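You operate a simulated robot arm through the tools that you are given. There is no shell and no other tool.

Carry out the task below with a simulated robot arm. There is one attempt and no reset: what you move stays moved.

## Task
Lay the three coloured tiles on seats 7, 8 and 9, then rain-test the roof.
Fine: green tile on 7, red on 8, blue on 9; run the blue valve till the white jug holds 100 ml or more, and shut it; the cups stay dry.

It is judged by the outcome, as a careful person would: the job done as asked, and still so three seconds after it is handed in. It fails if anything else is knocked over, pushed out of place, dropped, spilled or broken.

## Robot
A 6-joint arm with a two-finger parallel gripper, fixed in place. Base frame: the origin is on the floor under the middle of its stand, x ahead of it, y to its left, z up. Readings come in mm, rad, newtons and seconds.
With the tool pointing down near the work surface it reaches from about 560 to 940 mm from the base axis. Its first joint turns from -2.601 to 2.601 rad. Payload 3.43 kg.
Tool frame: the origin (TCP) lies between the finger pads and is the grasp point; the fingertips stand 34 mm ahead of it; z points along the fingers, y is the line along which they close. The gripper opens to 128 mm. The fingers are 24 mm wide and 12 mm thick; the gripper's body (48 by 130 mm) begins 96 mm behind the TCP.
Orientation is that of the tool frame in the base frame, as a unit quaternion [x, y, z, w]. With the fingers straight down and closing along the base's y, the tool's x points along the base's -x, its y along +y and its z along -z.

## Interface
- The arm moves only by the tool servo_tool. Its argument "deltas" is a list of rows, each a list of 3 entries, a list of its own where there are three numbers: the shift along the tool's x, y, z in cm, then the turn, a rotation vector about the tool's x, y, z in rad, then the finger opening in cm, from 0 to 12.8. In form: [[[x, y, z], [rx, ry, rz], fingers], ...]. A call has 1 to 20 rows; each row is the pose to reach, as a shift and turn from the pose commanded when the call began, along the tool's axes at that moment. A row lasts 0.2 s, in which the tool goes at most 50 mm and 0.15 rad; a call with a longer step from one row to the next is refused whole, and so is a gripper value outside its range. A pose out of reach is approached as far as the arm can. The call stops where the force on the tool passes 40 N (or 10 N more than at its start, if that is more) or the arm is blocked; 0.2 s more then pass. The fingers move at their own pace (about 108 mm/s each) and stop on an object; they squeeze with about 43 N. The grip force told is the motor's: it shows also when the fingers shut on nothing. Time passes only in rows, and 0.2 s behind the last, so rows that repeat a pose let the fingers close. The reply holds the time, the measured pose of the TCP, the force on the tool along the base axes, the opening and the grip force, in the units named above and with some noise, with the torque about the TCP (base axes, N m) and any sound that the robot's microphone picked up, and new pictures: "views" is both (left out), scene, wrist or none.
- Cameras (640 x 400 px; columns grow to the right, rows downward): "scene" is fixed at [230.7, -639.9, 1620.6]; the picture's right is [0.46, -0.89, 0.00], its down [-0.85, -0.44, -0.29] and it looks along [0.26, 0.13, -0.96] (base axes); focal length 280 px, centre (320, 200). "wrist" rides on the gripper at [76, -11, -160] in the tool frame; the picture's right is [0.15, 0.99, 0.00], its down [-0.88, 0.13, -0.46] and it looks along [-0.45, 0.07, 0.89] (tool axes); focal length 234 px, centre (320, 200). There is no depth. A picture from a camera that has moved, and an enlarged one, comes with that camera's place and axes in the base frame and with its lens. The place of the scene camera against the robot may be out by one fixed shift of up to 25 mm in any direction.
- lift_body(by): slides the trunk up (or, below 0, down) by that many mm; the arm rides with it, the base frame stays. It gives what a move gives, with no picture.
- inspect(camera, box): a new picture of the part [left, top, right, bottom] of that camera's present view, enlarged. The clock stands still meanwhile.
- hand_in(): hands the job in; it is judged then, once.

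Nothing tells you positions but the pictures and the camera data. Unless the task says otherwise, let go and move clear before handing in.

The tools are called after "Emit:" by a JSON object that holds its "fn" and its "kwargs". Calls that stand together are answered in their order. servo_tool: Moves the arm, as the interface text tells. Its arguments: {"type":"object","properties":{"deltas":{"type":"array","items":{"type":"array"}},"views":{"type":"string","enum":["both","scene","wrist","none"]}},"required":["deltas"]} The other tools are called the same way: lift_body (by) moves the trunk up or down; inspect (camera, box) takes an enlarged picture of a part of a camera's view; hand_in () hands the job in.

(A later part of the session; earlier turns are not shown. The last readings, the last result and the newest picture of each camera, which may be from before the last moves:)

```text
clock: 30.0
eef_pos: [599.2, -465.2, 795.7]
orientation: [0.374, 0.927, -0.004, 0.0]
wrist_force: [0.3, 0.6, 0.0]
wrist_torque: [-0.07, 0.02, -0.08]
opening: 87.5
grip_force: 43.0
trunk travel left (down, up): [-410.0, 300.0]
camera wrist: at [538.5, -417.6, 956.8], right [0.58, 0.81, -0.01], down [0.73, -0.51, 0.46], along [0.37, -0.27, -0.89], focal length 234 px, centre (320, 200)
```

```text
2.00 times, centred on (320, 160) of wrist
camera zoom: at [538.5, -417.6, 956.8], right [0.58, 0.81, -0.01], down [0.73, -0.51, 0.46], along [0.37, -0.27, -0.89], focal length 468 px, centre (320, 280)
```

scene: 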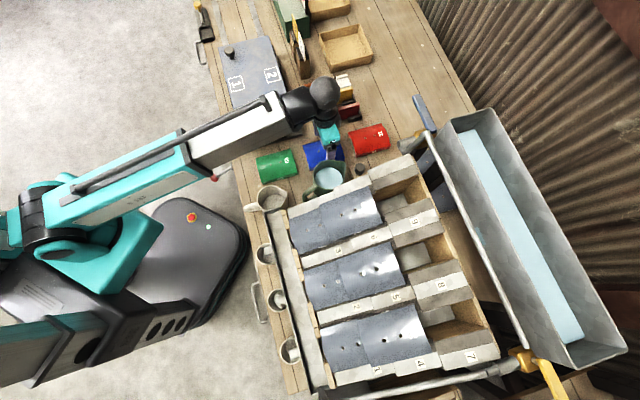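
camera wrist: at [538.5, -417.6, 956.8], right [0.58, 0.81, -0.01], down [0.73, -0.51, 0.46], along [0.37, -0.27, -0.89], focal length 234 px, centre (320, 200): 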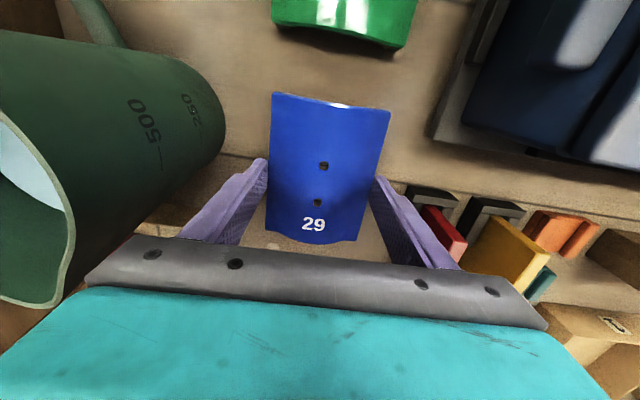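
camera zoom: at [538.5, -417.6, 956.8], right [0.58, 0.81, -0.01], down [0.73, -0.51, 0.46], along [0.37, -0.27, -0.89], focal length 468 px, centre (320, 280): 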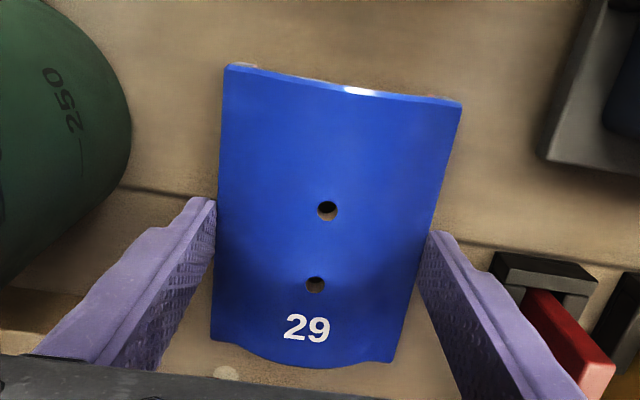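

Gripped at 87.5 mm with 43 N. I'll lift a little and check the tile hangs level.

Emit:
{"fn": "lift_body", "kwargs": {"by": 40}}

Emit:
{"fn": "servo_tool", "kwargs": {"deltas": [[[0, 0, 0], [0, 0, 0], 7.0]], "views": "wrist"}}

Emit:
{"fn": "inspect", "kwargs": {"camera": "wrist", "box": [180, 60, 460, 260]}}

```text
clock: 30.9
eef_pos: [599.2, -465.0, 836.8]
orientation: [0.374, 0.928, -0.004, 0.0]
wrist_force: [0.6, 0.6, -1.8]
wrist_torque: [0.02, -0.01, 0.01]
opening: 87.4
grip_force: 43.0
trunk travel left (down, up): [-450.0, 260.0]
```

```text
clock: 31.3
eef_pos: [600.3, -464.8, 835.6]
orientation: [0.374, 0.927, -0.004, 0.001]
wrist_force: [0.0, 0.0, -1.9]
wrist_torque: [0.02, 0.01, 0.02]
opening: 87.6
grip_force: 43.4
trunk travel left (down, up): [-450.0, 260.0]
camera wrist: at [538.6, -417.7, 996.6], right [0.58, 0.81, -0.01], down [0.73, -0.51, 0.46], along [0.37, -0.27, -0.89], focal length 234 px, centre (320, 200)
```

wrist: 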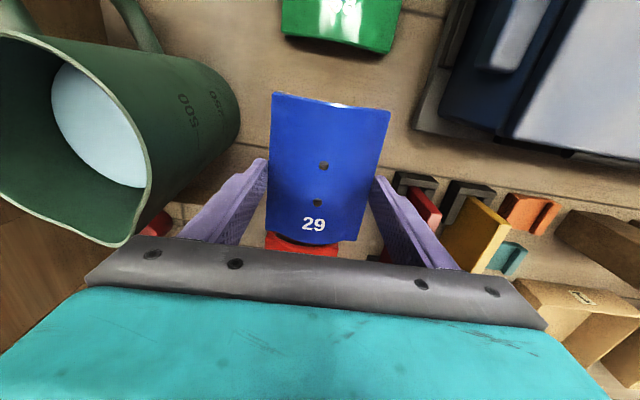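

```text
2.00 times, centred on (320, 160) of wrist
camera zoom: at [538.6, -417.7, 996.6], right [0.58, 0.81, -0.01], down [0.73, -0.51, 0.46], along [0.37, -0.27, -0.89], focal length 468 px, centre (320, 280)
```

zoom: 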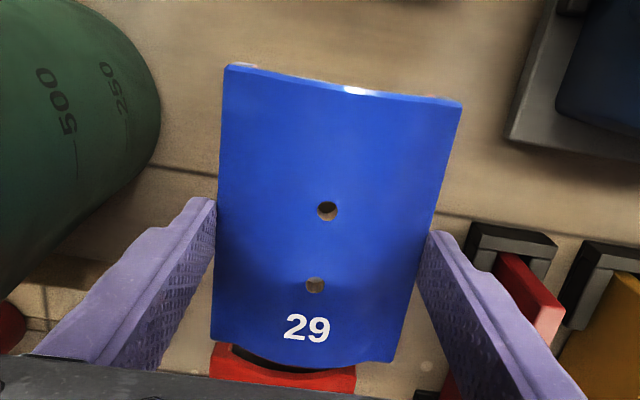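

Tile is held firmly and level. I'll raise the trunk fully before carrying it over to seat 9.

Emit:
{"fn": "lift_body", "kwargs": {"by": 260}}

Emit:
{"fn": "servo_tool", "kwargs": {"deltas": [[[0, 0, -3], [0, 0, 0], 7.0], [[0, 0, -6.5], [0, 0, 0.022], 7.0], [[-0.5, -4, -6.5], [0, 0, 0.022], 7.0], [[-1, -8, -6.5], [0, 0, 0.022], 7.0], [[-1.5, -12, -6.5], [0, 0, 0.022], 7.0], [[-2, -16, -6.5], [0, 0, 0.022], 7.0], [[-2.5, -20, -6.5], [0, 0, 0.022], 7.0], [[-3.2, -24, -6.5], [0, 0, 0.022], 7.0], [[-3.7, -27.5, -6.5], [0, 0, 0.022], 7.0], [[-3.7, -27.5, -6.5], [0, 0, 0.022], 7.0]], "views": "both"}}

```text
clock: 33.9
eef_pos: [600.2, -464.3, 1095.4]
orientation: [0.374, 0.927, -0.004, 0.001]
wrist_force: [-0.6, 0.3, -1.8]
wrist_torque: [-0.05, -0.02, 0.04]
opening: 87.4
grip_force: 42.7
trunk travel left (down, up): [-710.0, 0.0]
```

```text
clock: 36.1
eef_pos: [434.9, -688.9, 1162.5]
orientation: [0.384, 0.923, -0.004, 0.0]
wrist_force: [-0.1, 0.0, -1.9]
wrist_torque: [-0.02, -0.01, 0.0]
opening: 87.6
grip_force: 42.9
trunk travel left (down, up): [-710.0, 0.0]
camera wrist: at [375.3, -639.8, 1323.2], right [0.6, 0.8, -0.01], down [0.71, -0.53, 0.46], along [0.36, -0.28, -0.89], focal length 234 px, centre (320, 200)
```

scene: 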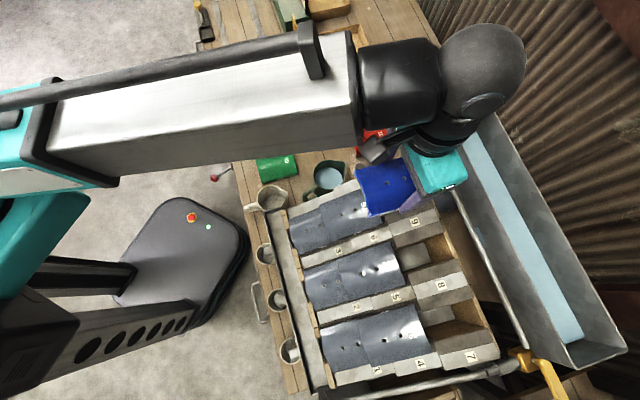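
wrist: 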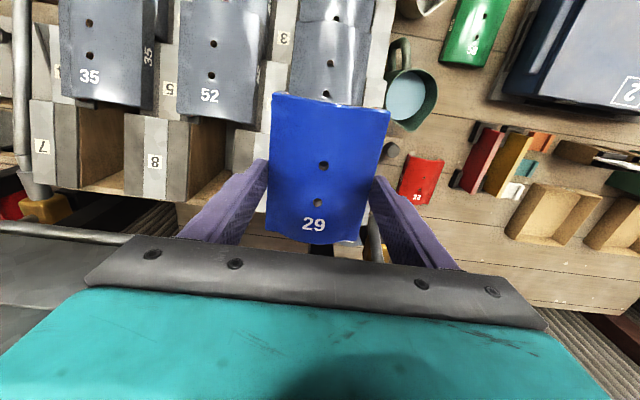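

The blue tile is above seat 9, and I place the spray bar at about s≈897, z≈1123. I'll tilt by 21° to match the roof and check.

Emit:
{"fn": "servo_tool", "kwargs": {"deltas": [[[0, 0, 0], [0, -0.12, 0], 7.0], [[0, 0, 0], [0, -0.24, 0], 7.0], [[0, 0, 0], [0, -0.367, 0], 7.0], [[0, 0, 0], [0, -0.367, 0], 7.0]], "views": "both"}}

Emit:
{"fn": "inspect", "kwargs": {"camera": "wrist", "box": [160, 0, 480, 260]}}

Emit:
{"fn": "inspect", "kwargs": {"camera": "scene", "box": [280, 130, 480, 260]}}

```text
clock: 37.1
eef_pos: [435.8, -688.3, 1162.1]
orientation: [0.377, 0.908, -0.074, 0.169]
wrist_force: [0.4, -0.9, -2.2]
wrist_torque: [0.04, 0.03, 0.0]
opening: 87.3
grip_force: 42.8
trunk travel left (down, up): [-710.0, 0.0]
camera wrist: at [339.0, -603.2, 1285.2], right [0.6, 0.79, -0.06], down [0.56, -0.37, 0.74], along [0.57, -0.48, -0.67], focal length 234 px, centre (320, 200)
```

scene: 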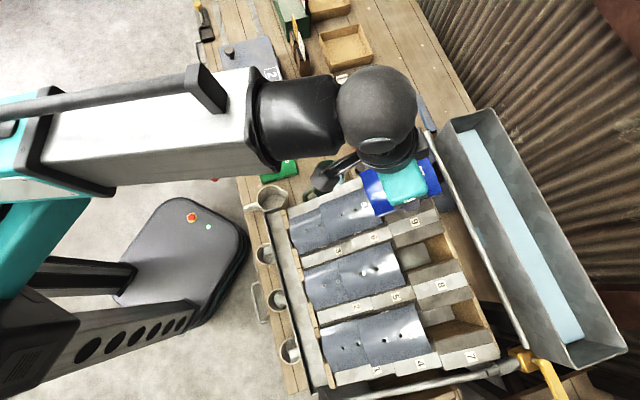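
wrist: 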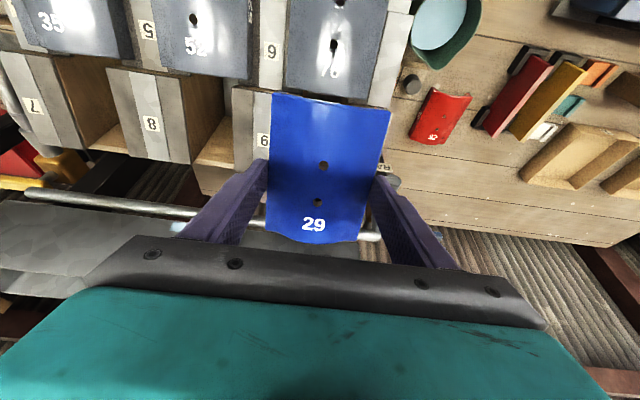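

```text
1.54 times, centred on (320, 130) of wrist
camera zoom: at [339.0, -603.2, 1285.2], right [0.6, 0.79, -0.06], down [0.56, -0.37, 0.74], along [0.57, -0.48, -0.67], focal length 360 px, centre (320, 308)
```

zoom: 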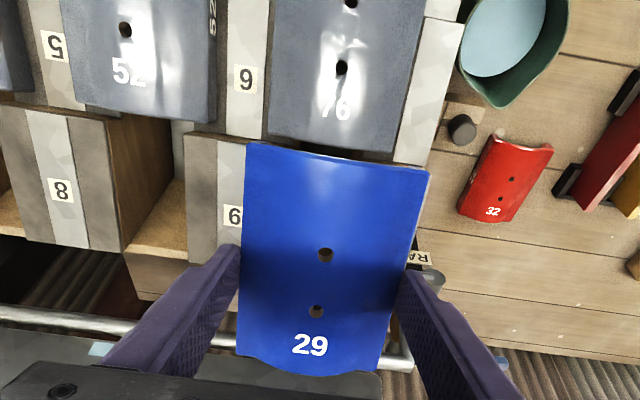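

```text
3.08 times, centred on (380, 195) of scene
camera zoom: at [230.7, -639.9, 1620.6], right [0.46, -0.89, 0.0], down [-0.85, -0.44, -0.29], along [0.26, 0.13, -0.96], focal length 863 px, centre (135, 215)
```

zoom: 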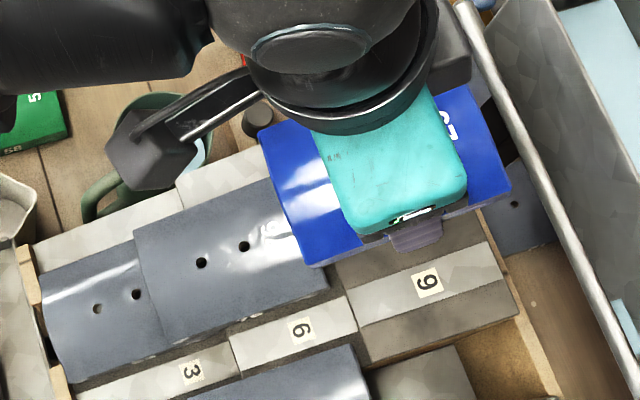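

Emit:
{"fn": "servo_tool", "kwargs": {"deltas": [[[0.95, -0.02, 2.3], [0, 0, 0], 7.0], [[1.9, -0.04, 4.63], [0, 0, 0], 7.0], [[1.9, -0.04, 4.63], [0, 0, 0], 7.0]], "views": "both"}}

Emit:
{"fn": "inspect", "kwargs": {"camera": "wrist", "box": [160, 0, 480, 200]}}

Emit:
{"fn": "inspect", "kwargs": {"camera": "scene", "box": [280, 130, 480, 260]}}

```text
clock: 37.9
eef_pos: [432.9, -688.0, 1112.8]
orientation: [0.377, 0.907, -0.075, 0.169]
wrist_force: [-0.4, 0.3, -1.9]
wrist_torque: [0.01, -0.01, -0.01]
opening: 87.4
grip_force: 42.6
trunk travel left (down, up): [-710.0, 0.0]
camera wrist: at [337.3, -602.6, 1235.8], right [0.6, 0.79, -0.06], down [0.56, -0.37, 0.74], along [0.57, -0.48, -0.67], focal length 234 px, centre (320, 200)
```

scene: 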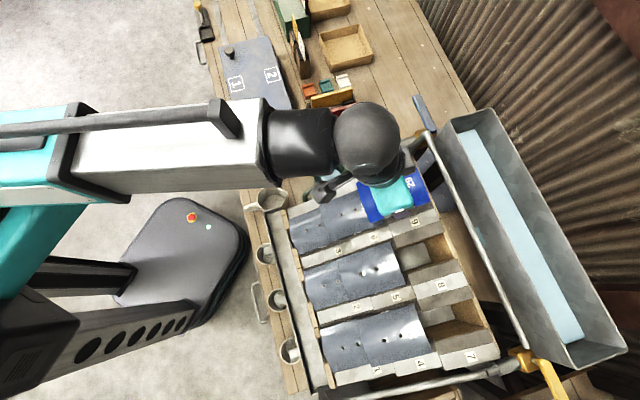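
wrist: 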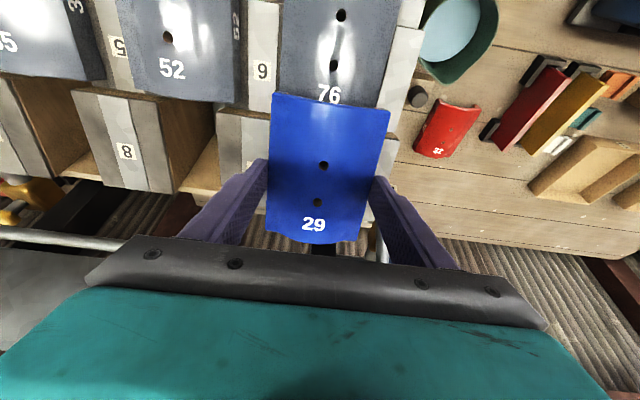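

```text
2.00 times, centred on (320, 100) of wrist
camera zoom: at [337.3, -602.6, 1235.8], right [0.6, 0.79, -0.06], down [0.56, -0.37, 0.74], along [0.57, -0.48, -0.67], focal length 468 px, centre (320, 400)
```

zoom: 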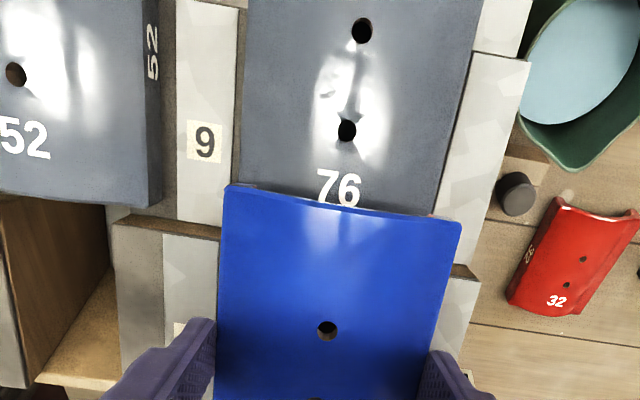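

```text
3.08 times, centred on (380, 195) of scene
camera zoom: at [230.7, -639.9, 1620.6], right [0.46, -0.89, 0.0], down [-0.85, -0.44, -0.29], along [0.26, 0.13, -0.96], focal length 863 px, centre (135, 215)
```

zoom: 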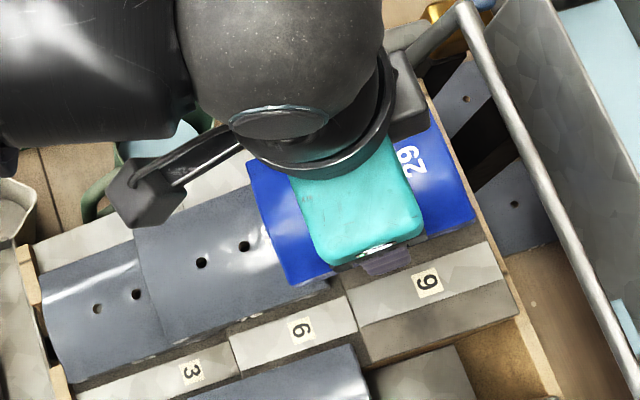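

Emit:
{"fn": "servo_tool", "kwargs": {"deltas": [[[0.2, 0.1, 0.75], [0, 0, 0], 7.0], [[0.5, 0.1, 1.4], [0, 0, 0], 7.0], [[0.62, 0.1, 1.9], [0, 0, 0], 7.0], [[0.62, 0.1, 1.9], [0, 0, 0], 7.0]], "views": "both"}}

Emit:
{"fn": "inspect", "kwargs": {"camera": "wrist", "box": [160, 0, 480, 200]}}

Emit:
{"fn": "inspect", "kwargs": {"camera": "scene", "box": [330, 150, 450, 240]}}

```text
clock: 38.9
eef_pos: [435.8, -688.7, 1093.1]
orientation: [0.376, 0.908, -0.074, 0.17]
wrist_force: [0.4, 0.8, -2.3]
wrist_torque: [0.01, 0.01, 0.0]
opening: 87.6
grip_force: 42.8
trunk travel left (down, up): [-710.0, 0.0]
camera wrist: at [339.0, -602.9, 1215.8], right [0.6, 0.79, -0.06], down [0.56, -0.37, 0.74], along [0.57, -0.48, -0.67], focal length 234 px, centre (320, 200)
```

scene: 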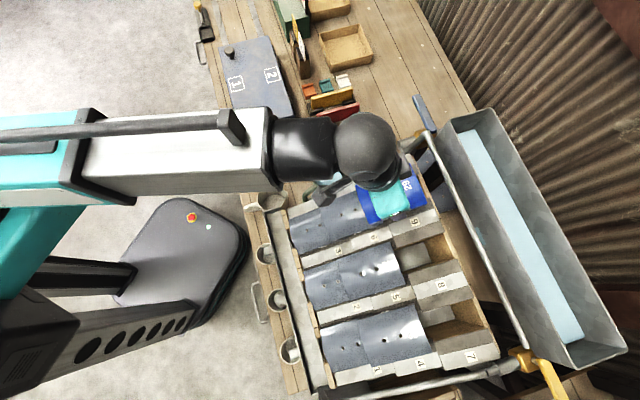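
wrist: 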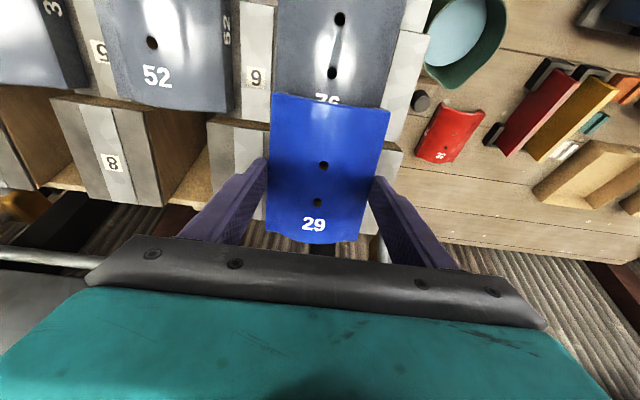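

```text
2.00 times, centred on (320, 100) of wrist
camera zoom: at [339.0, -602.9, 1215.8], right [0.6, 0.79, -0.06], down [0.56, -0.37, 0.74], along [0.57, -0.48, -0.67], focal length 468 px, centre (320, 400)
```

zoom: 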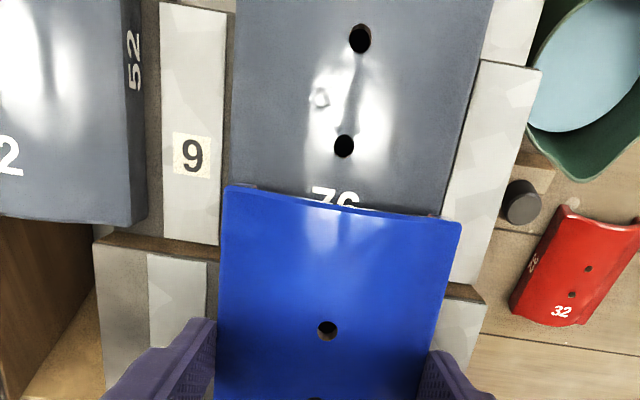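

```text
4.44 times, centred on (390, 195) of scene
camera zoom: at [230.7, -639.9, 1620.6], right [0.46, -0.89, 0.0], down [-0.85, -0.44, -0.29], along [0.26, 0.13, -0.96], focal length 1246 px, centre (9, 222)
```

zoom: 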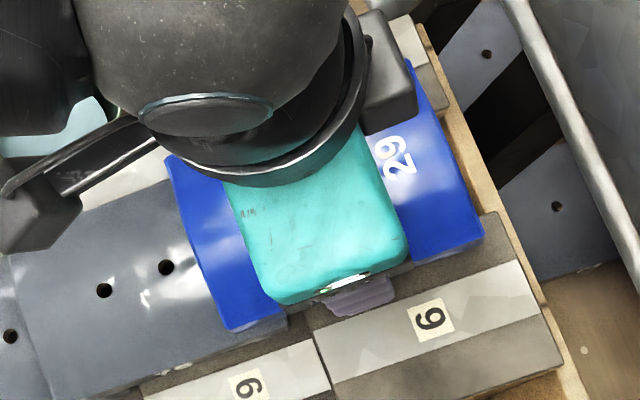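

Emit:
{"fn": "servo_tool", "kwargs": {"deltas": [[[0.12, 0, 0.16], [0, 0, 0], 7.0], [[0.2, 0, 0.3], [0, 0, 0], 7.0], [[0.2, 0, 0.3], [0, 0, 0], 7.0]], "views": "none"}}

Emit:
{"fn": "servo_tool", "kwargs": {"deltas": [[[0.07, 0, 0.19], [0, 0, 0], 7.0], [[0.07, 0, 0.19], [0, 0, 0], 7.0]], "views": "wrist"}}

Emit:
{"fn": "inspect", "kwargs": {"camera": "wrist", "box": [160, 40, 480, 240]}}

```text
clock: 39.7
eef_pos: [434.2, -688.5, 1090.7]
orientation: [0.377, 0.908, -0.074, 0.17]
wrist_force: [-1.6, -3.2, 10.6]
wrist_torque: [-0.04, 0.82, 0.14]
opening: 87.6
grip_force: 43.3
trunk travel left (down, up): [-710.0, 0.0]
```

```text
clock: 40.3
eef_pos: [434.8, -687.5, 1088.8]
orientation: [0.376, 0.908, -0.074, 0.169]
wrist_force: [-3.5, -3.4, 18.3]
wrist_torque: [-0.04, 1.24, 0.21]
opening: 87.2
grip_force: 43.1
trunk travel left (down, up): [-710.0, 0.0]
camera wrist: at [337.3, -601.9, 1211.5], right [0.6, 0.79, -0.06], down [0.56, -0.37, 0.74], along [0.57, -0.48, -0.67], focal length 234 px, centre (320, 200)
```

wrist: 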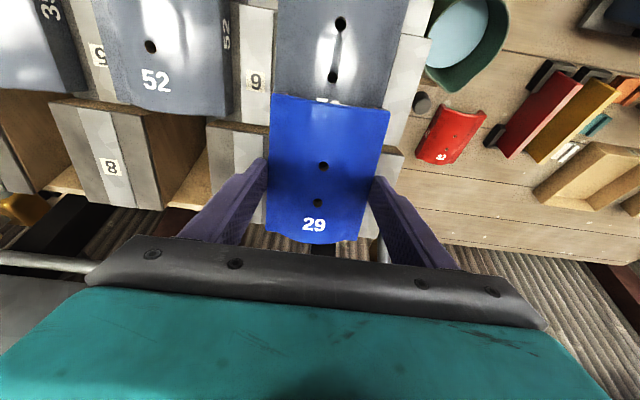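

```text
2.00 times, centred on (320, 140) of wrist
camera zoom: at [337.3, -601.9, 1211.5], right [0.6, 0.79, -0.06], down [0.56, -0.37, 0.74], along [0.57, -0.48, -0.67], focal length 468 px, centre (320, 320)
```

zoom: 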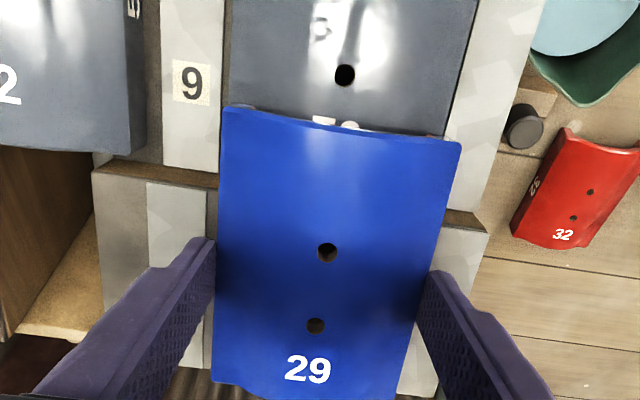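

The tile has made contact. The torque says it touches at the downhill end on tile 6 first, so my tilt is slightly too steep. I'll ease the tilt by 2° and read the forces.

Emit:
{"fn": "servo_tool", "kwargs": {"deltas": [[[0, 0, 0], [0, 0.02, 0], 7.0], [[0, 0, 0], [0, 0.035, 0], 7.0], [[0, 0, 0], [0, 0.035, 0], 7.0]], "views": "wrist"}}

Emit:
{"fn": "inspect", "kwargs": {"camera": "wrist", "box": [160, 40, 480, 240]}}

```text
clock: 41.1
eef_pos: [434.4, -686.2, 1087.1]
orientation: [0.378, 0.911, -0.066, 0.152]
wrist_force: [-5.4, -3.5, 2.9]
wrist_torque: [-0.17, 0.6, 0.21]
opening: 87.5
grip_force: 43.3
trunk travel left (down, up): [-710.0, 0.0]
camera wrist: at [340.8, -605.1, 1214.2], right [0.6, 0.8, -0.05], down [0.58, -0.39, 0.72], along [0.55, -0.46, -0.69], focal length 234 px, centre (320, 200)
```

wrist: 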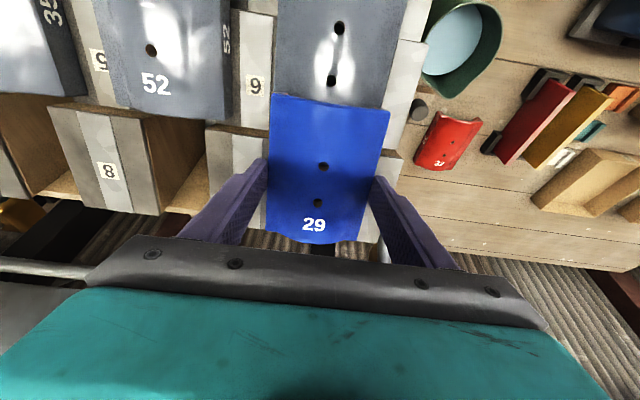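

```text
2.00 times, centred on (320, 140) of wrist
camera zoom: at [340.8, -605.1, 1214.2], right [0.6, 0.8, -0.05], down [0.58, -0.39, 0.72], along [0.55, -0.46, -0.69], focal length 468 px, centre (320, 320)
```

zoom: 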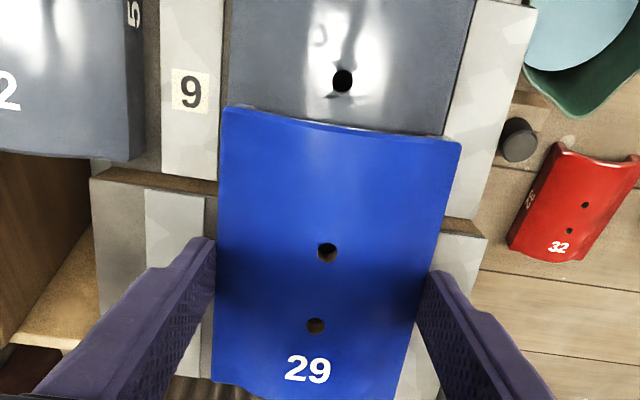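

Emit:
{"fn": "servo_tool", "kwargs": {"deltas": [[[0, -0.1, 0], [0, 0, 0], 7.0], [[0, -0.18, 0], [0, 0, 0], 7.0], [[0, -0.18, 0], [0, 0, 0], 7.0]], "views": "none"}}

Emit:
{"fn": "servo_tool", "kwargs": {"deltas": [[[0.03, 0, 0.1], [0, 0, 0], 7.0], [[0.07, 0, 0.19], [0, 0, 0], 7.0], [[0.07, 0, 0.19], [0, 0, 0], 7.0]], "views": "none"}}

```text
clock: 41.9
eef_pos: [433.5, -689.6, 1087.8]
orientation: [0.378, 0.911, -0.067, 0.153]
wrist_force: [0.6, 0.8, -2.3]
wrist_torque: [-0.02, 0.05, 0.02]
opening: 87.2
grip_force: 43.3
trunk travel left (down, up): [-710.0, 0.0]
```

```text
clock: 42.7
eef_pos: [433.6, -688.5, 1087.6]
orientation: [0.378, 0.91, -0.068, 0.155]
wrist_force: [2.8, -1.3, 11.8]
wrist_torque: [0.56, -0.54, -0.14]
opening: 87.0
grip_force: 43.1
trunk travel left (down, up): [-710.0, 0.0]
```

The tile now rests on the ledge at its right edge with no sideways load. I'll ease off slightly, open the fingers gently and look.

Emit:
{"fn": "servo_tool", "kwargs": {"deltas": [[[0, 0, -0.1], [0, 0, 0], 7.0], [[0, 0, -0.1], [0, 0, 0], 8.8], [[0, 0, -0.1], [0, 0, 0], 9.2], [[0, 0, -0.1], [0, 0, 0], 9.7], [[0, 0, -0.1], [0, 0, 0], 9.7]], "views": "both"}}

Emit:
{"fn": "inspect", "kwargs": {"camera": "wrist", "box": [160, 40, 480, 240]}}

```text
clock: 43.9
eef_pos: [434.1, -689.4, 1086.5]
orientation: [0.377, 0.911, -0.067, 0.153]
wrist_force: [-0.2, -0.5, 0.5]
wrist_torque: [0.01, 0.0, 0.02]
opening: 97.0
grip_force: 0.0
trunk travel left (down, up): [-710.0, 0.0]
camera wrist: at [339.9, -606.4, 1213.5], right [0.6, 0.8, -0.05], down [0.58, -0.39, 0.72], along [0.55, -0.47, -0.69], focal length 234 px, centre (320, 200)
```

scene: 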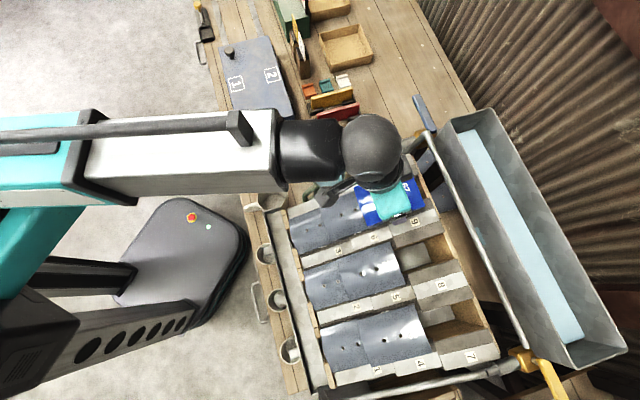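
wrist: 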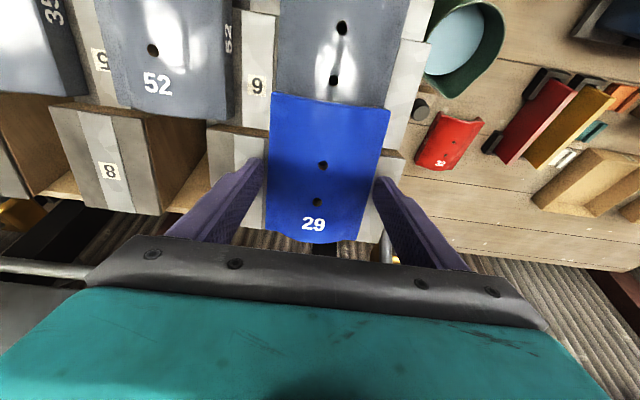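

```text
2.00 times, centred on (320, 140) of wrist
camera zoom: at [339.9, -606.4, 1213.5], right [0.6, 0.8, -0.05], down [0.58, -0.39, 0.72], along [0.55, -0.47, -0.69], focal length 468 px, centre (320, 320)
```

zoom: 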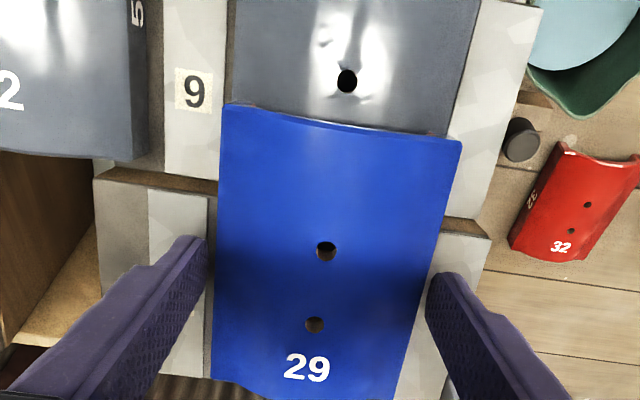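

The tile stayed put on release. I'll back straight out along the tool axis, level the tool and look.

Emit:
{"fn": "servo_tool", "kwargs": {"deltas": [[[0, 0, -2], [0, 0, 0], 9.7], [[0, 0, -5], [0, 0, 0], 9.7], [[0, 0, -8], [0, 0, 0], 9.7], [[0, 0, -8], [0, 0.11, 0], 10.6], [[0, 0, -8], [0, 0.22, 0], 10.6], [[0, 0, -8], [0, 0.333, 0], 10.6], [[0, 0, -8], [0, 0.333, 0], 10.6]], "views": "both"}}

Emit:
{"fn": "inspect", "kwargs": {"camera": "wrist", "box": [200, 40, 520, 240]}}

Emit:
{"fn": "inspect", "kwargs": {"camera": "scene", "box": [280, 150, 480, 280]}}

```text
clock: 45.5
eef_pos: [416.1, -670.2, 1161.4]
orientation: [0.384, 0.923, -0.004, 0.0]
wrist_force: [0.4, 0.3, 0.8]
wrist_torque: [0.02, -0.04, 0.01]
opening: 106.0
grip_force: 0.0
trunk travel left (down, up): [-710.0, 0.0]
camera wrist: at [355.7, -621.0, 1323.1], right [0.6, 0.8, -0.01], down [0.72, -0.53, 0.46], along [0.36, -0.28, -0.89], focal length 234 px, centre (320, 200)
```

scene: 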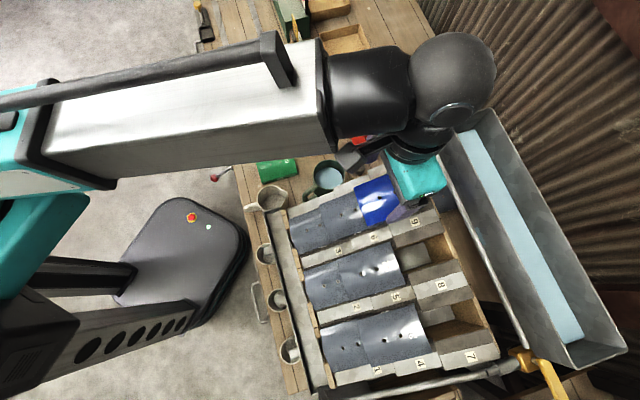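
wrist: 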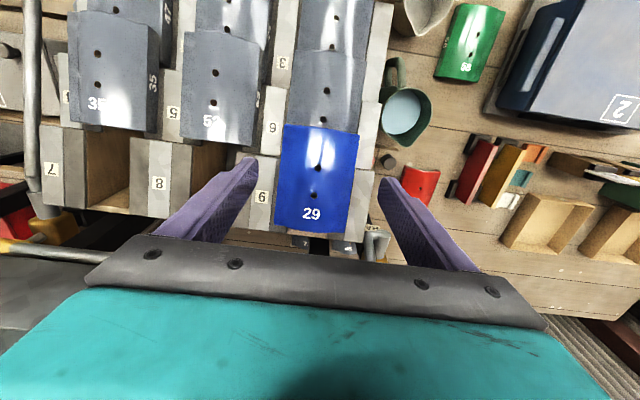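

```text
2.00 times, centred on (360, 140) of wrist
camera zoom: at [355.7, -621.0, 1323.1], right [0.6, 0.8, -0.01], down [0.72, -0.53, 0.46], along [0.36, -0.28, -0.89], focal length 468 px, centre (240, 320)
```

zoom: 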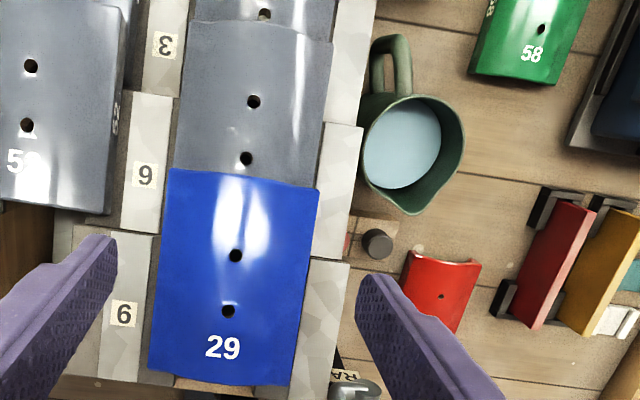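

```text
3.08 times, centred on (380, 215) of scene
camera zoom: at [230.7, -639.9, 1620.6], right [0.46, -0.89, 0.0], down [-0.85, -0.44, -0.29], along [0.26, 0.13, -0.96], focal length 863 px, centre (135, 154)
```

zoom: 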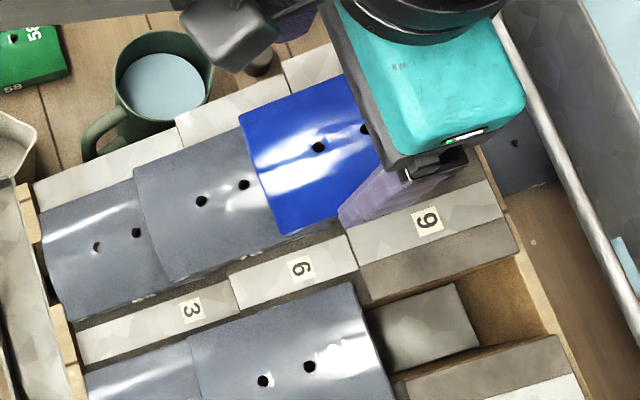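

Blue is seated on 9 in the same position relative to its neighbours as the grey tiles. Next is the red tile, centred at s≈916, t≈96. I'll go round the blue valve lever (near s 915, t −79 to 4, z≈1125).

Emit:
{"fn": "servo_tool", "kwargs": {"deltas": [[[0, 4.6, 0], [0, 0, 0], 10.6], [[0, 9.2, 0], [0, 0, 0], 10.6], [[0, 13.8, 0], [0, 0, 0], 10.6], [[0, 18.4, 0], [0, 0, 0], 10.6], [[0, 23, 0], [0, 0, 0], 10.6], [[0, 27.6, 0], [0, 0, -0.01], 10.6], [[-3.7, 27.6, 0], [0, 0, -0.02], 10.6], [[-7.4, 27.6, 0], [0, 0, -0.02], 10.6], [[-11.1, 27.6, 0], [0, 0, -0.02], 10.6], [[-14.8, 27.6, 0], [0, 0, -0.02], 10.6], [[-14.8, 27.6, 0], [0, 0, -0.02], 10.6]], "views": "both"}}

Emit:
{"fn": "inspect", "kwargs": {"camera": "wrist", "box": [160, 60, 480, 260]}}

```text
clock: 47.9
eef_pos: [712.7, -579.5, 1161.1]
orientation: [0.375, 0.927, -0.003, 0.001]
wrist_force: [0.0, 0.1, 0.4]
wrist_torque: [0.03, 0.0, 0.0]
opening: 105.8
grip_force: 0.1
out of reach, approached as far as the arm can: row 10, 11
trunk travel left (down, up): [-710.0, 0.0]
camera wrist: at [651.4, -532.3, 1321.3], right [0.58, 0.81, -0.01], down [0.72, -0.51, 0.46], along [0.37, -0.27, -0.89], focal length 234 px, centre (320, 200)
```

scene: 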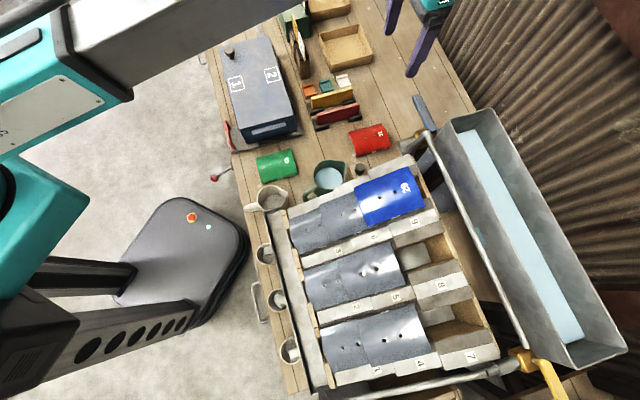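
wrist: 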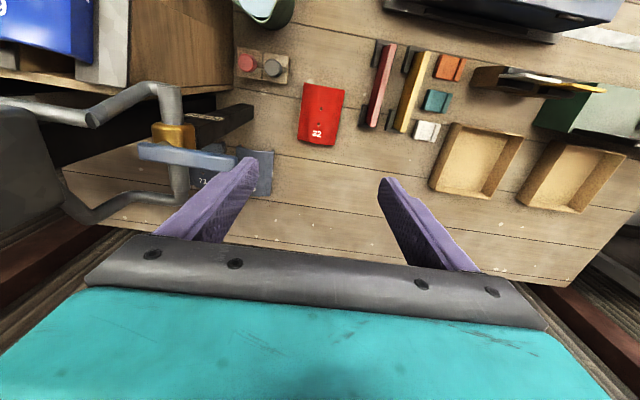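

```text
2.00 times, centred on (320, 160) of wrist
camera zoom: at [651.4, -532.3, 1321.3], right [0.58, 0.81, -0.01], down [0.72, -0.51, 0.46], along [0.37, -0.27, -0.89], focal length 468 px, centre (320, 280)
```

zoom: 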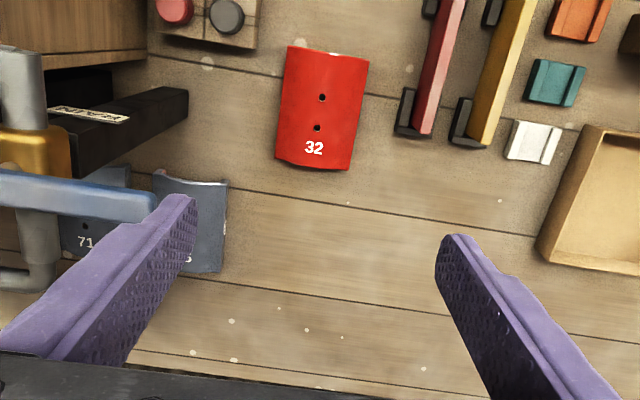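

The red tile's centre refines to s≈911, t≈97. The lever tip clears by about 15 mm. I'll trim and lower by trunk in stages.

Emit:
{"fn": "servo_tool", "kwargs": {"deltas": [[[0.3, 0.25, 0], [0, 0, -0.003], 10.4], [[0.3, 0.25, 0], [0, 0, -0.003], 10.4]], "views": "none"}}

Emit:
{"fn": "lift_body", "kwargs": {"by": -130}}

Emit:
{"fn": "servo_tool", "kwargs": {"deltas": [[[0, 0, 0], [0, 0, 0], 10.4]], "views": "both"}}

Emit:
{"fn": "inspect", "kwargs": {"camera": "wrist", "box": [160, 60, 480, 260]}}

Emit:
{"fn": "inspect", "kwargs": {"camera": "scene", "box": [340, 0, 500, 160]}}

```text
clock: 48.5
eef_pos: [711.9, -574.4, 1160.5]
orientation: [0.373, 0.928, -0.003, -0.001]
wrist_force: [-0.4, -0.5, -0.3]
wrist_torque: [0.03, -0.03, -0.01]
opening: 103.6
grip_force: 0.0
trunk travel left (down, up): [-710.0, 0.0]
```

```text
clock: 50.1
eef_pos: [712.8, -575.7, 1031.1]
orientation: [0.373, 0.928, -0.004, -0.001]
wrist_force: [0.4, -0.2, -0.6]
wrist_torque: [-0.02, 0.02, 0.03]
opening: 103.9
grip_force: 0.0
trunk travel left (down, up): [-580.0, 130.0]
```

```text
clock: 50.5
eef_pos: [711.2, -575.5, 1029.6]
orientation: [0.373, 0.928, -0.003, -0.002]
wrist_force: [-0.4, 0.7, 0.4]
wrist_torque: [0.01, 0.0, 0.03]
opening: 103.8
grip_force: 0.0
trunk travel left (down, up): [-580.0, 130.0]
camera wrist: at [651.3, -528.6, 1191.3], right [0.58, 0.82, -0.01], down [0.73, -0.51, 0.46], along [0.37, -0.27, -0.89], focal length 234 px, centre (320, 200)
```

scene: 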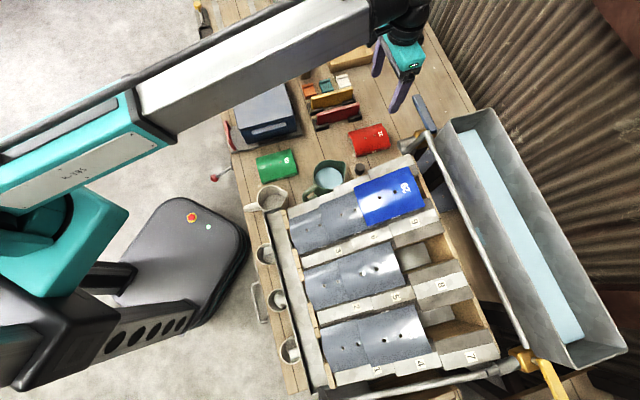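
wrist: 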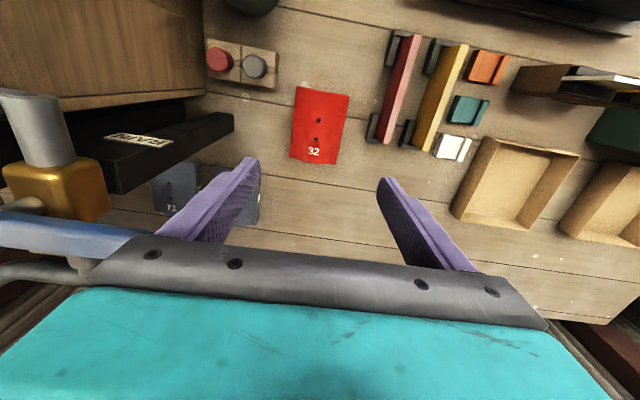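

```text
2.00 times, centred on (320, 160) of wrist
camera zoom: at [651.3, -528.6, 1191.3], right [0.58, 0.82, -0.01], down [0.73, -0.51, 0.46], along [0.37, -0.27, -0.89], focal length 468 px, centre (320, 280)
```

zoom: 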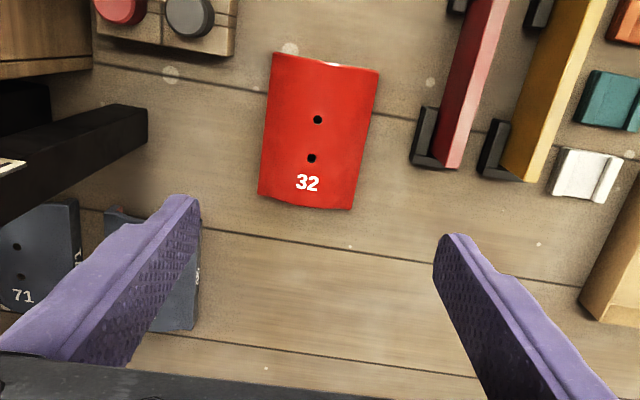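

```text
2.50 times, centred on (420, 80) of scene
camera zoom: at [230.7, -639.9, 1620.6], right [0.46, -0.89, 0.0], down [-0.85, -0.44, -0.29], along [0.26, 0.13, -0.96], focal length 701 px, centre (70, 500)
```

zoom: 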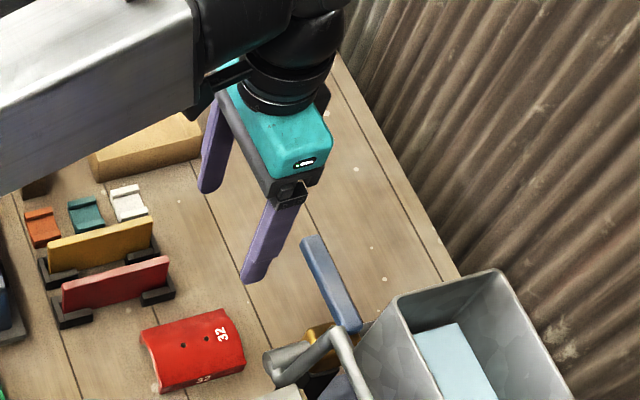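

Emit:
{"fn": "lift_body", "kwargs": {"by": -60}}

Emit:
{"fn": "servo_tool", "kwargs": {"deltas": [[[0, 0, 0], [0, 0, 0], 10.4]], "views": "both"}}

Emit:
{"fn": "inspect", "kwargs": {"camera": "scene", "box": [360, 30, 480, 150]}}

```text
clock: 51.5
eef_pos: [712.4, -576.6, 969.6]
orientation: [0.373, 0.928, -0.003, 0.0]
wrist_force: [-0.5, -0.4, -0.4]
wrist_torque: [0.01, 0.01, 0.02]
opening: 103.9
grip_force: 0.0
trunk travel left (down, up): [-520.0, 190.0]
```

```text
clock: 51.9
eef_pos: [712.8, -575.2, 970.0]
orientation: [0.373, 0.928, -0.003, 0.0]
wrist_force: [-0.8, -0.3, 0.3]
wrist_torque: [0.0, 0.03, 0.0]
opening: 103.8
grip_force: 0.1
trunk travel left (down, up): [-520.0, 190.0]
camera wrist: at [651.3, -528.6, 1131.3], right [0.58, 0.82, -0.01], down [0.73, -0.51, 0.46], along [0.37, -0.27, -0.89], focal length 234 px, centre (320, 200)
```

scene: 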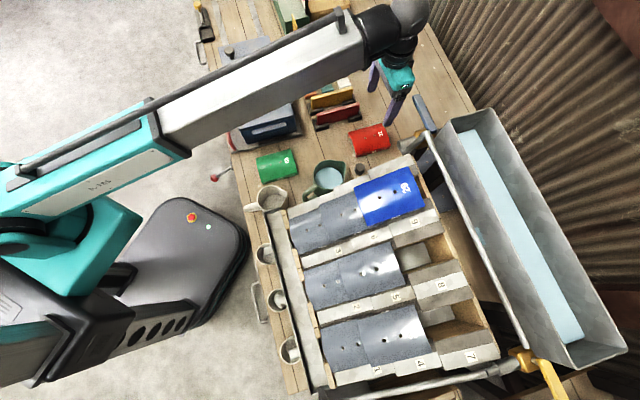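
wrist: 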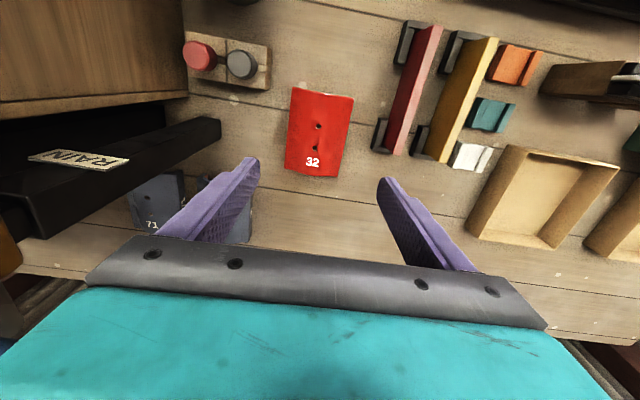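

```text
3.33 times, centred on (420, 90) of scene
camera zoom: at [230.7, -639.9, 1620.6], right [0.46, -0.89, 0.0], down [-0.85, -0.44, -0.29], along [0.26, 0.13, -0.96], focal length 934 px, centre (-13, 567)
```

zoom: 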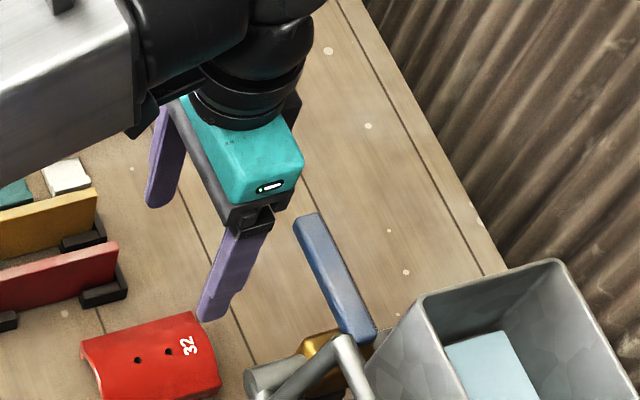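

Emit:
{"fn": "lift_body", "kwargs": {"by": -150}}

Emit:
{"fn": "servo_tool", "kwargs": {"deltas": [[[0, 0, 0], [0, 0, 0], 10.4]], "views": "both"}}

Emit:
{"fn": "inspect", "kwargs": {"camera": "wrist", "box": [160, 60, 480, 260]}}

```text
clock: 53.7
eef_pos: [712.6, -576.4, 820.0]
orientation: [0.374, 0.927, -0.004, -0.001]
wrist_force: [-0.1, -0.5, 0.2]
wrist_torque: [0.03, 0.01, 0.0]
opening: 103.8
grip_force: 0.1
trunk travel left (down, up): [-370.0, 340.0]
```

```text
clock: 54.1
eef_pos: [711.5, -576.3, 819.3]
orientation: [0.373, 0.928, -0.004, 0.0]
wrist_force: [0.1, 0.4, -0.3]
wrist_torque: [-0.01, -0.01, -0.02]
opening: 103.7
grip_force: 0.1
trunk travel left (down, up): [-370.0, 340.0]
camera wrist: at [651.3, -528.6, 981.2], right [0.58, 0.82, -0.01], down [0.73, -0.51, 0.46], along [0.37, -0.27, -0.89], focal length 234 px, centre (320, 200)
```

scene: 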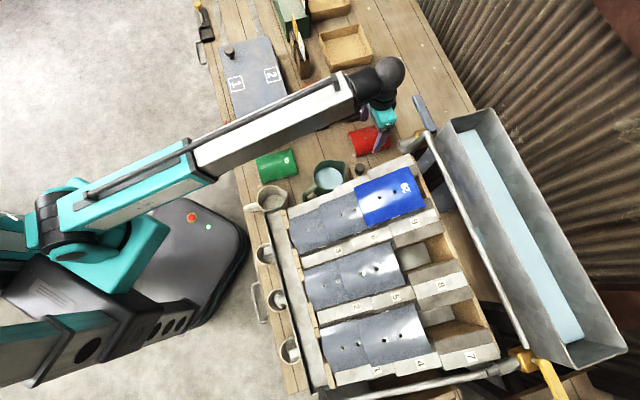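
wrist: 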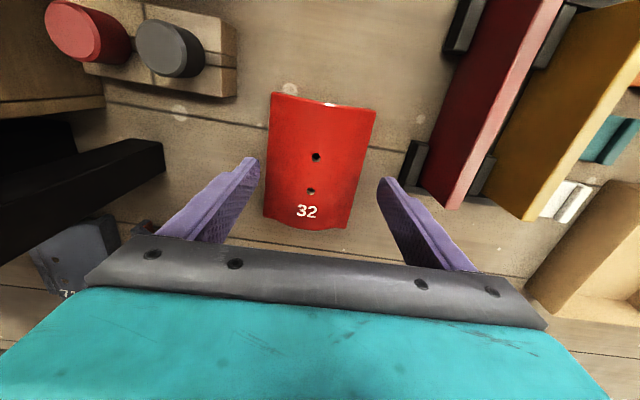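

```text
2.00 times, centred on (320, 160) of wrist
camera zoom: at [651.3, -528.6, 981.2], right [0.58, 0.82, -0.01], down [0.73, -0.51, 0.46], along [0.37, -0.27, -0.89], focal length 468 px, centre (320, 280)
```

zoom: 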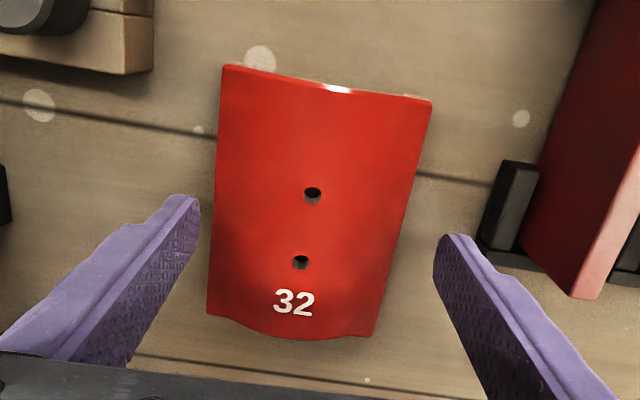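

Emit:
{"fn": "servo_tool", "kwargs": {"deltas": [[[0, 0, 0.9], [0, 0, 0], 10.4], [[0, 0, 1.7], [0, 0, 0], 10.4], [[0, 0, 2.2], [0, 0, 0], 10.2], [[0, 0, 2.45], [0, 0, 0], 9.8], [[0, 0, 2.45], [0, 0, 0], 9.8]], "views": "wrist"}}

Emit:
{"fn": "inspect", "kwargs": {"camera": "wrist", "box": [160, 60, 480, 260]}}

```text
clock: 55.3
eef_pos: [712.1, -575.5, 796.3]
orientation: [0.373, 0.928, -0.003, -0.001]
wrist_force: [-1.4, -0.6, 0.3]
wrist_torque: [-0.06, 0.02, -0.02]
opening: 98.6
grip_force: 0.2
trunk travel left (down, up): [-370.0, 340.0]
camera wrist: at [651.1, -529.0, 956.6], right [0.58, 0.82, -0.01], down [0.73, -0.51, 0.46], along [0.37, -0.27, -0.89], focal length 234 px, centre (320, 200)
```

wrist: 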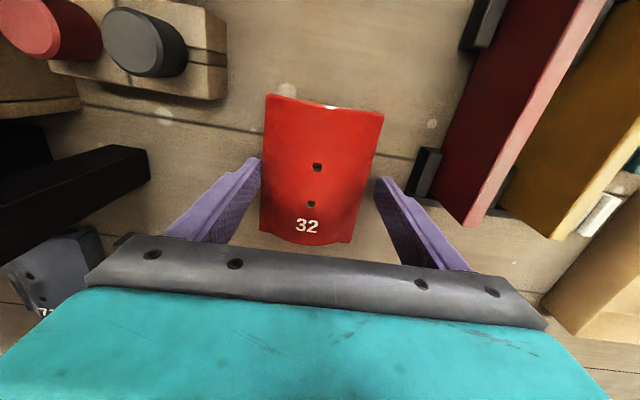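

```text
2.00 times, centred on (320, 160) of wrist
camera zoom: at [651.1, -529.0, 956.6], right [0.58, 0.82, -0.01], down [0.73, -0.51, 0.46], along [0.37, -0.27, -0.89], focal length 468 px, centre (320, 280)
```

zoom: 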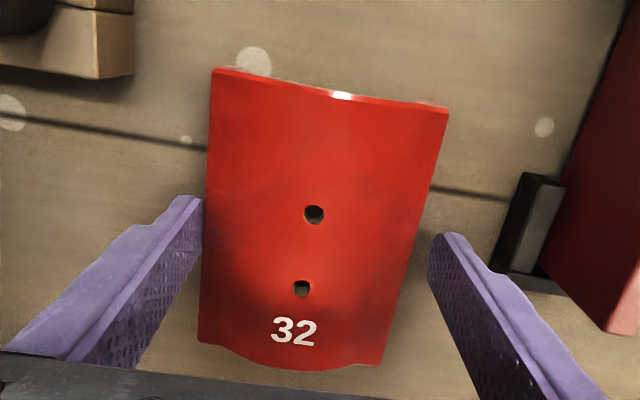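

Emit:
{"fn": "servo_tool", "kwargs": {"deltas": [[[0, 0, 0], [0, 0, 0], 9.4], [[0, 0, 0], [0, 0, 0], 9.0], [[0, 0, 0], [0, 0, 0], 8.0], [[0, 0, 0], [0, 0, 0], 7.0], [[0, 0, 0], [0, 0, 0], 7.0], [[0, 0, 0], [0, 0, 0], 7.0]], "views": "none"}}

Emit:
{"fn": "lift_body", "kwargs": {"by": 40}}

Emit:
{"fn": "servo_tool", "kwargs": {"deltas": [[[0, 0, 0], [0, 0, 0], 7.0]], "views": "wrist"}}

Emit:
{"fn": "inspect", "kwargs": {"camera": "wrist", "box": [160, 60, 480, 260]}}

```text
clock: 56.7
eef_pos: [712.7, -576.0, 795.5]
orientation: [0.373, 0.928, -0.004, 0.0]
wrist_force: [-0.7, 0.4, 0.1]
wrist_torque: [-0.01, 0.14, 0.02]
opening: 87.3
grip_force: 42.7
trunk travel left (down, up): [-370.0, 340.0]
```

```text
clock: 57.5
eef_pos: [711.9, -575.6, 834.5]
orientation: [0.373, 0.928, -0.003, -0.001]
wrist_force: [-0.2, -0.2, -3.2]
wrist_torque: [0.01, 0.01, -0.05]
opening: 87.4
grip_force: 42.3
trunk travel left (down, up): [-410.0, 300.0]
```

```text
clock: 57.9
eef_pos: [711.8, -576.3, 835.1]
orientation: [0.373, 0.928, -0.003, 0.0]
wrist_force: [0.1, 0.8, -2.1]
wrist_torque: [-0.01, 0.02, 0.02]
opening: 87.3
grip_force: 43.4
trunk travel left (down, up): [-410.0, 300.0]
camera wrist: at [651.4, -529.0, 996.4], right [0.58, 0.82, -0.01], down [0.73, -0.51, 0.46], along [0.37, -0.27, -0.89], focal length 234 px, centre (320, 200)
```

wrist: 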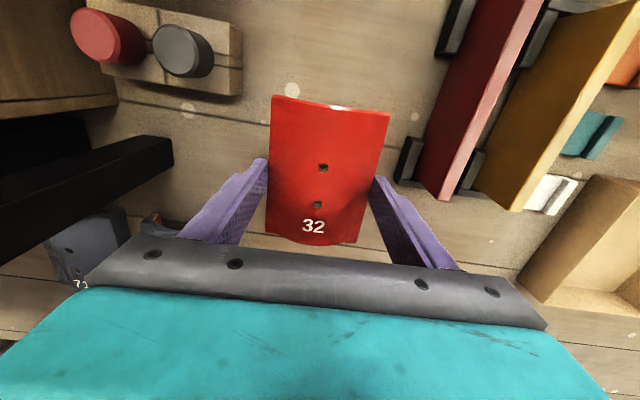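

```text
2.00 times, centred on (320, 160) of wrist
camera zoom: at [651.4, -529.0, 996.4], right [0.58, 0.82, -0.01], down [0.73, -0.51, 0.46], along [0.37, -0.27, -0.89], focal length 468 px, centre (320, 280)
```

zoom: 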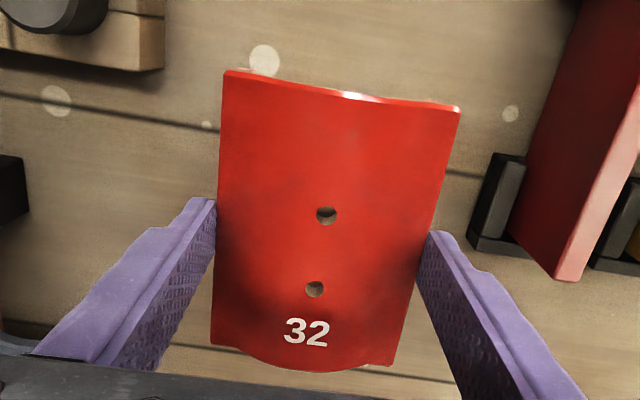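

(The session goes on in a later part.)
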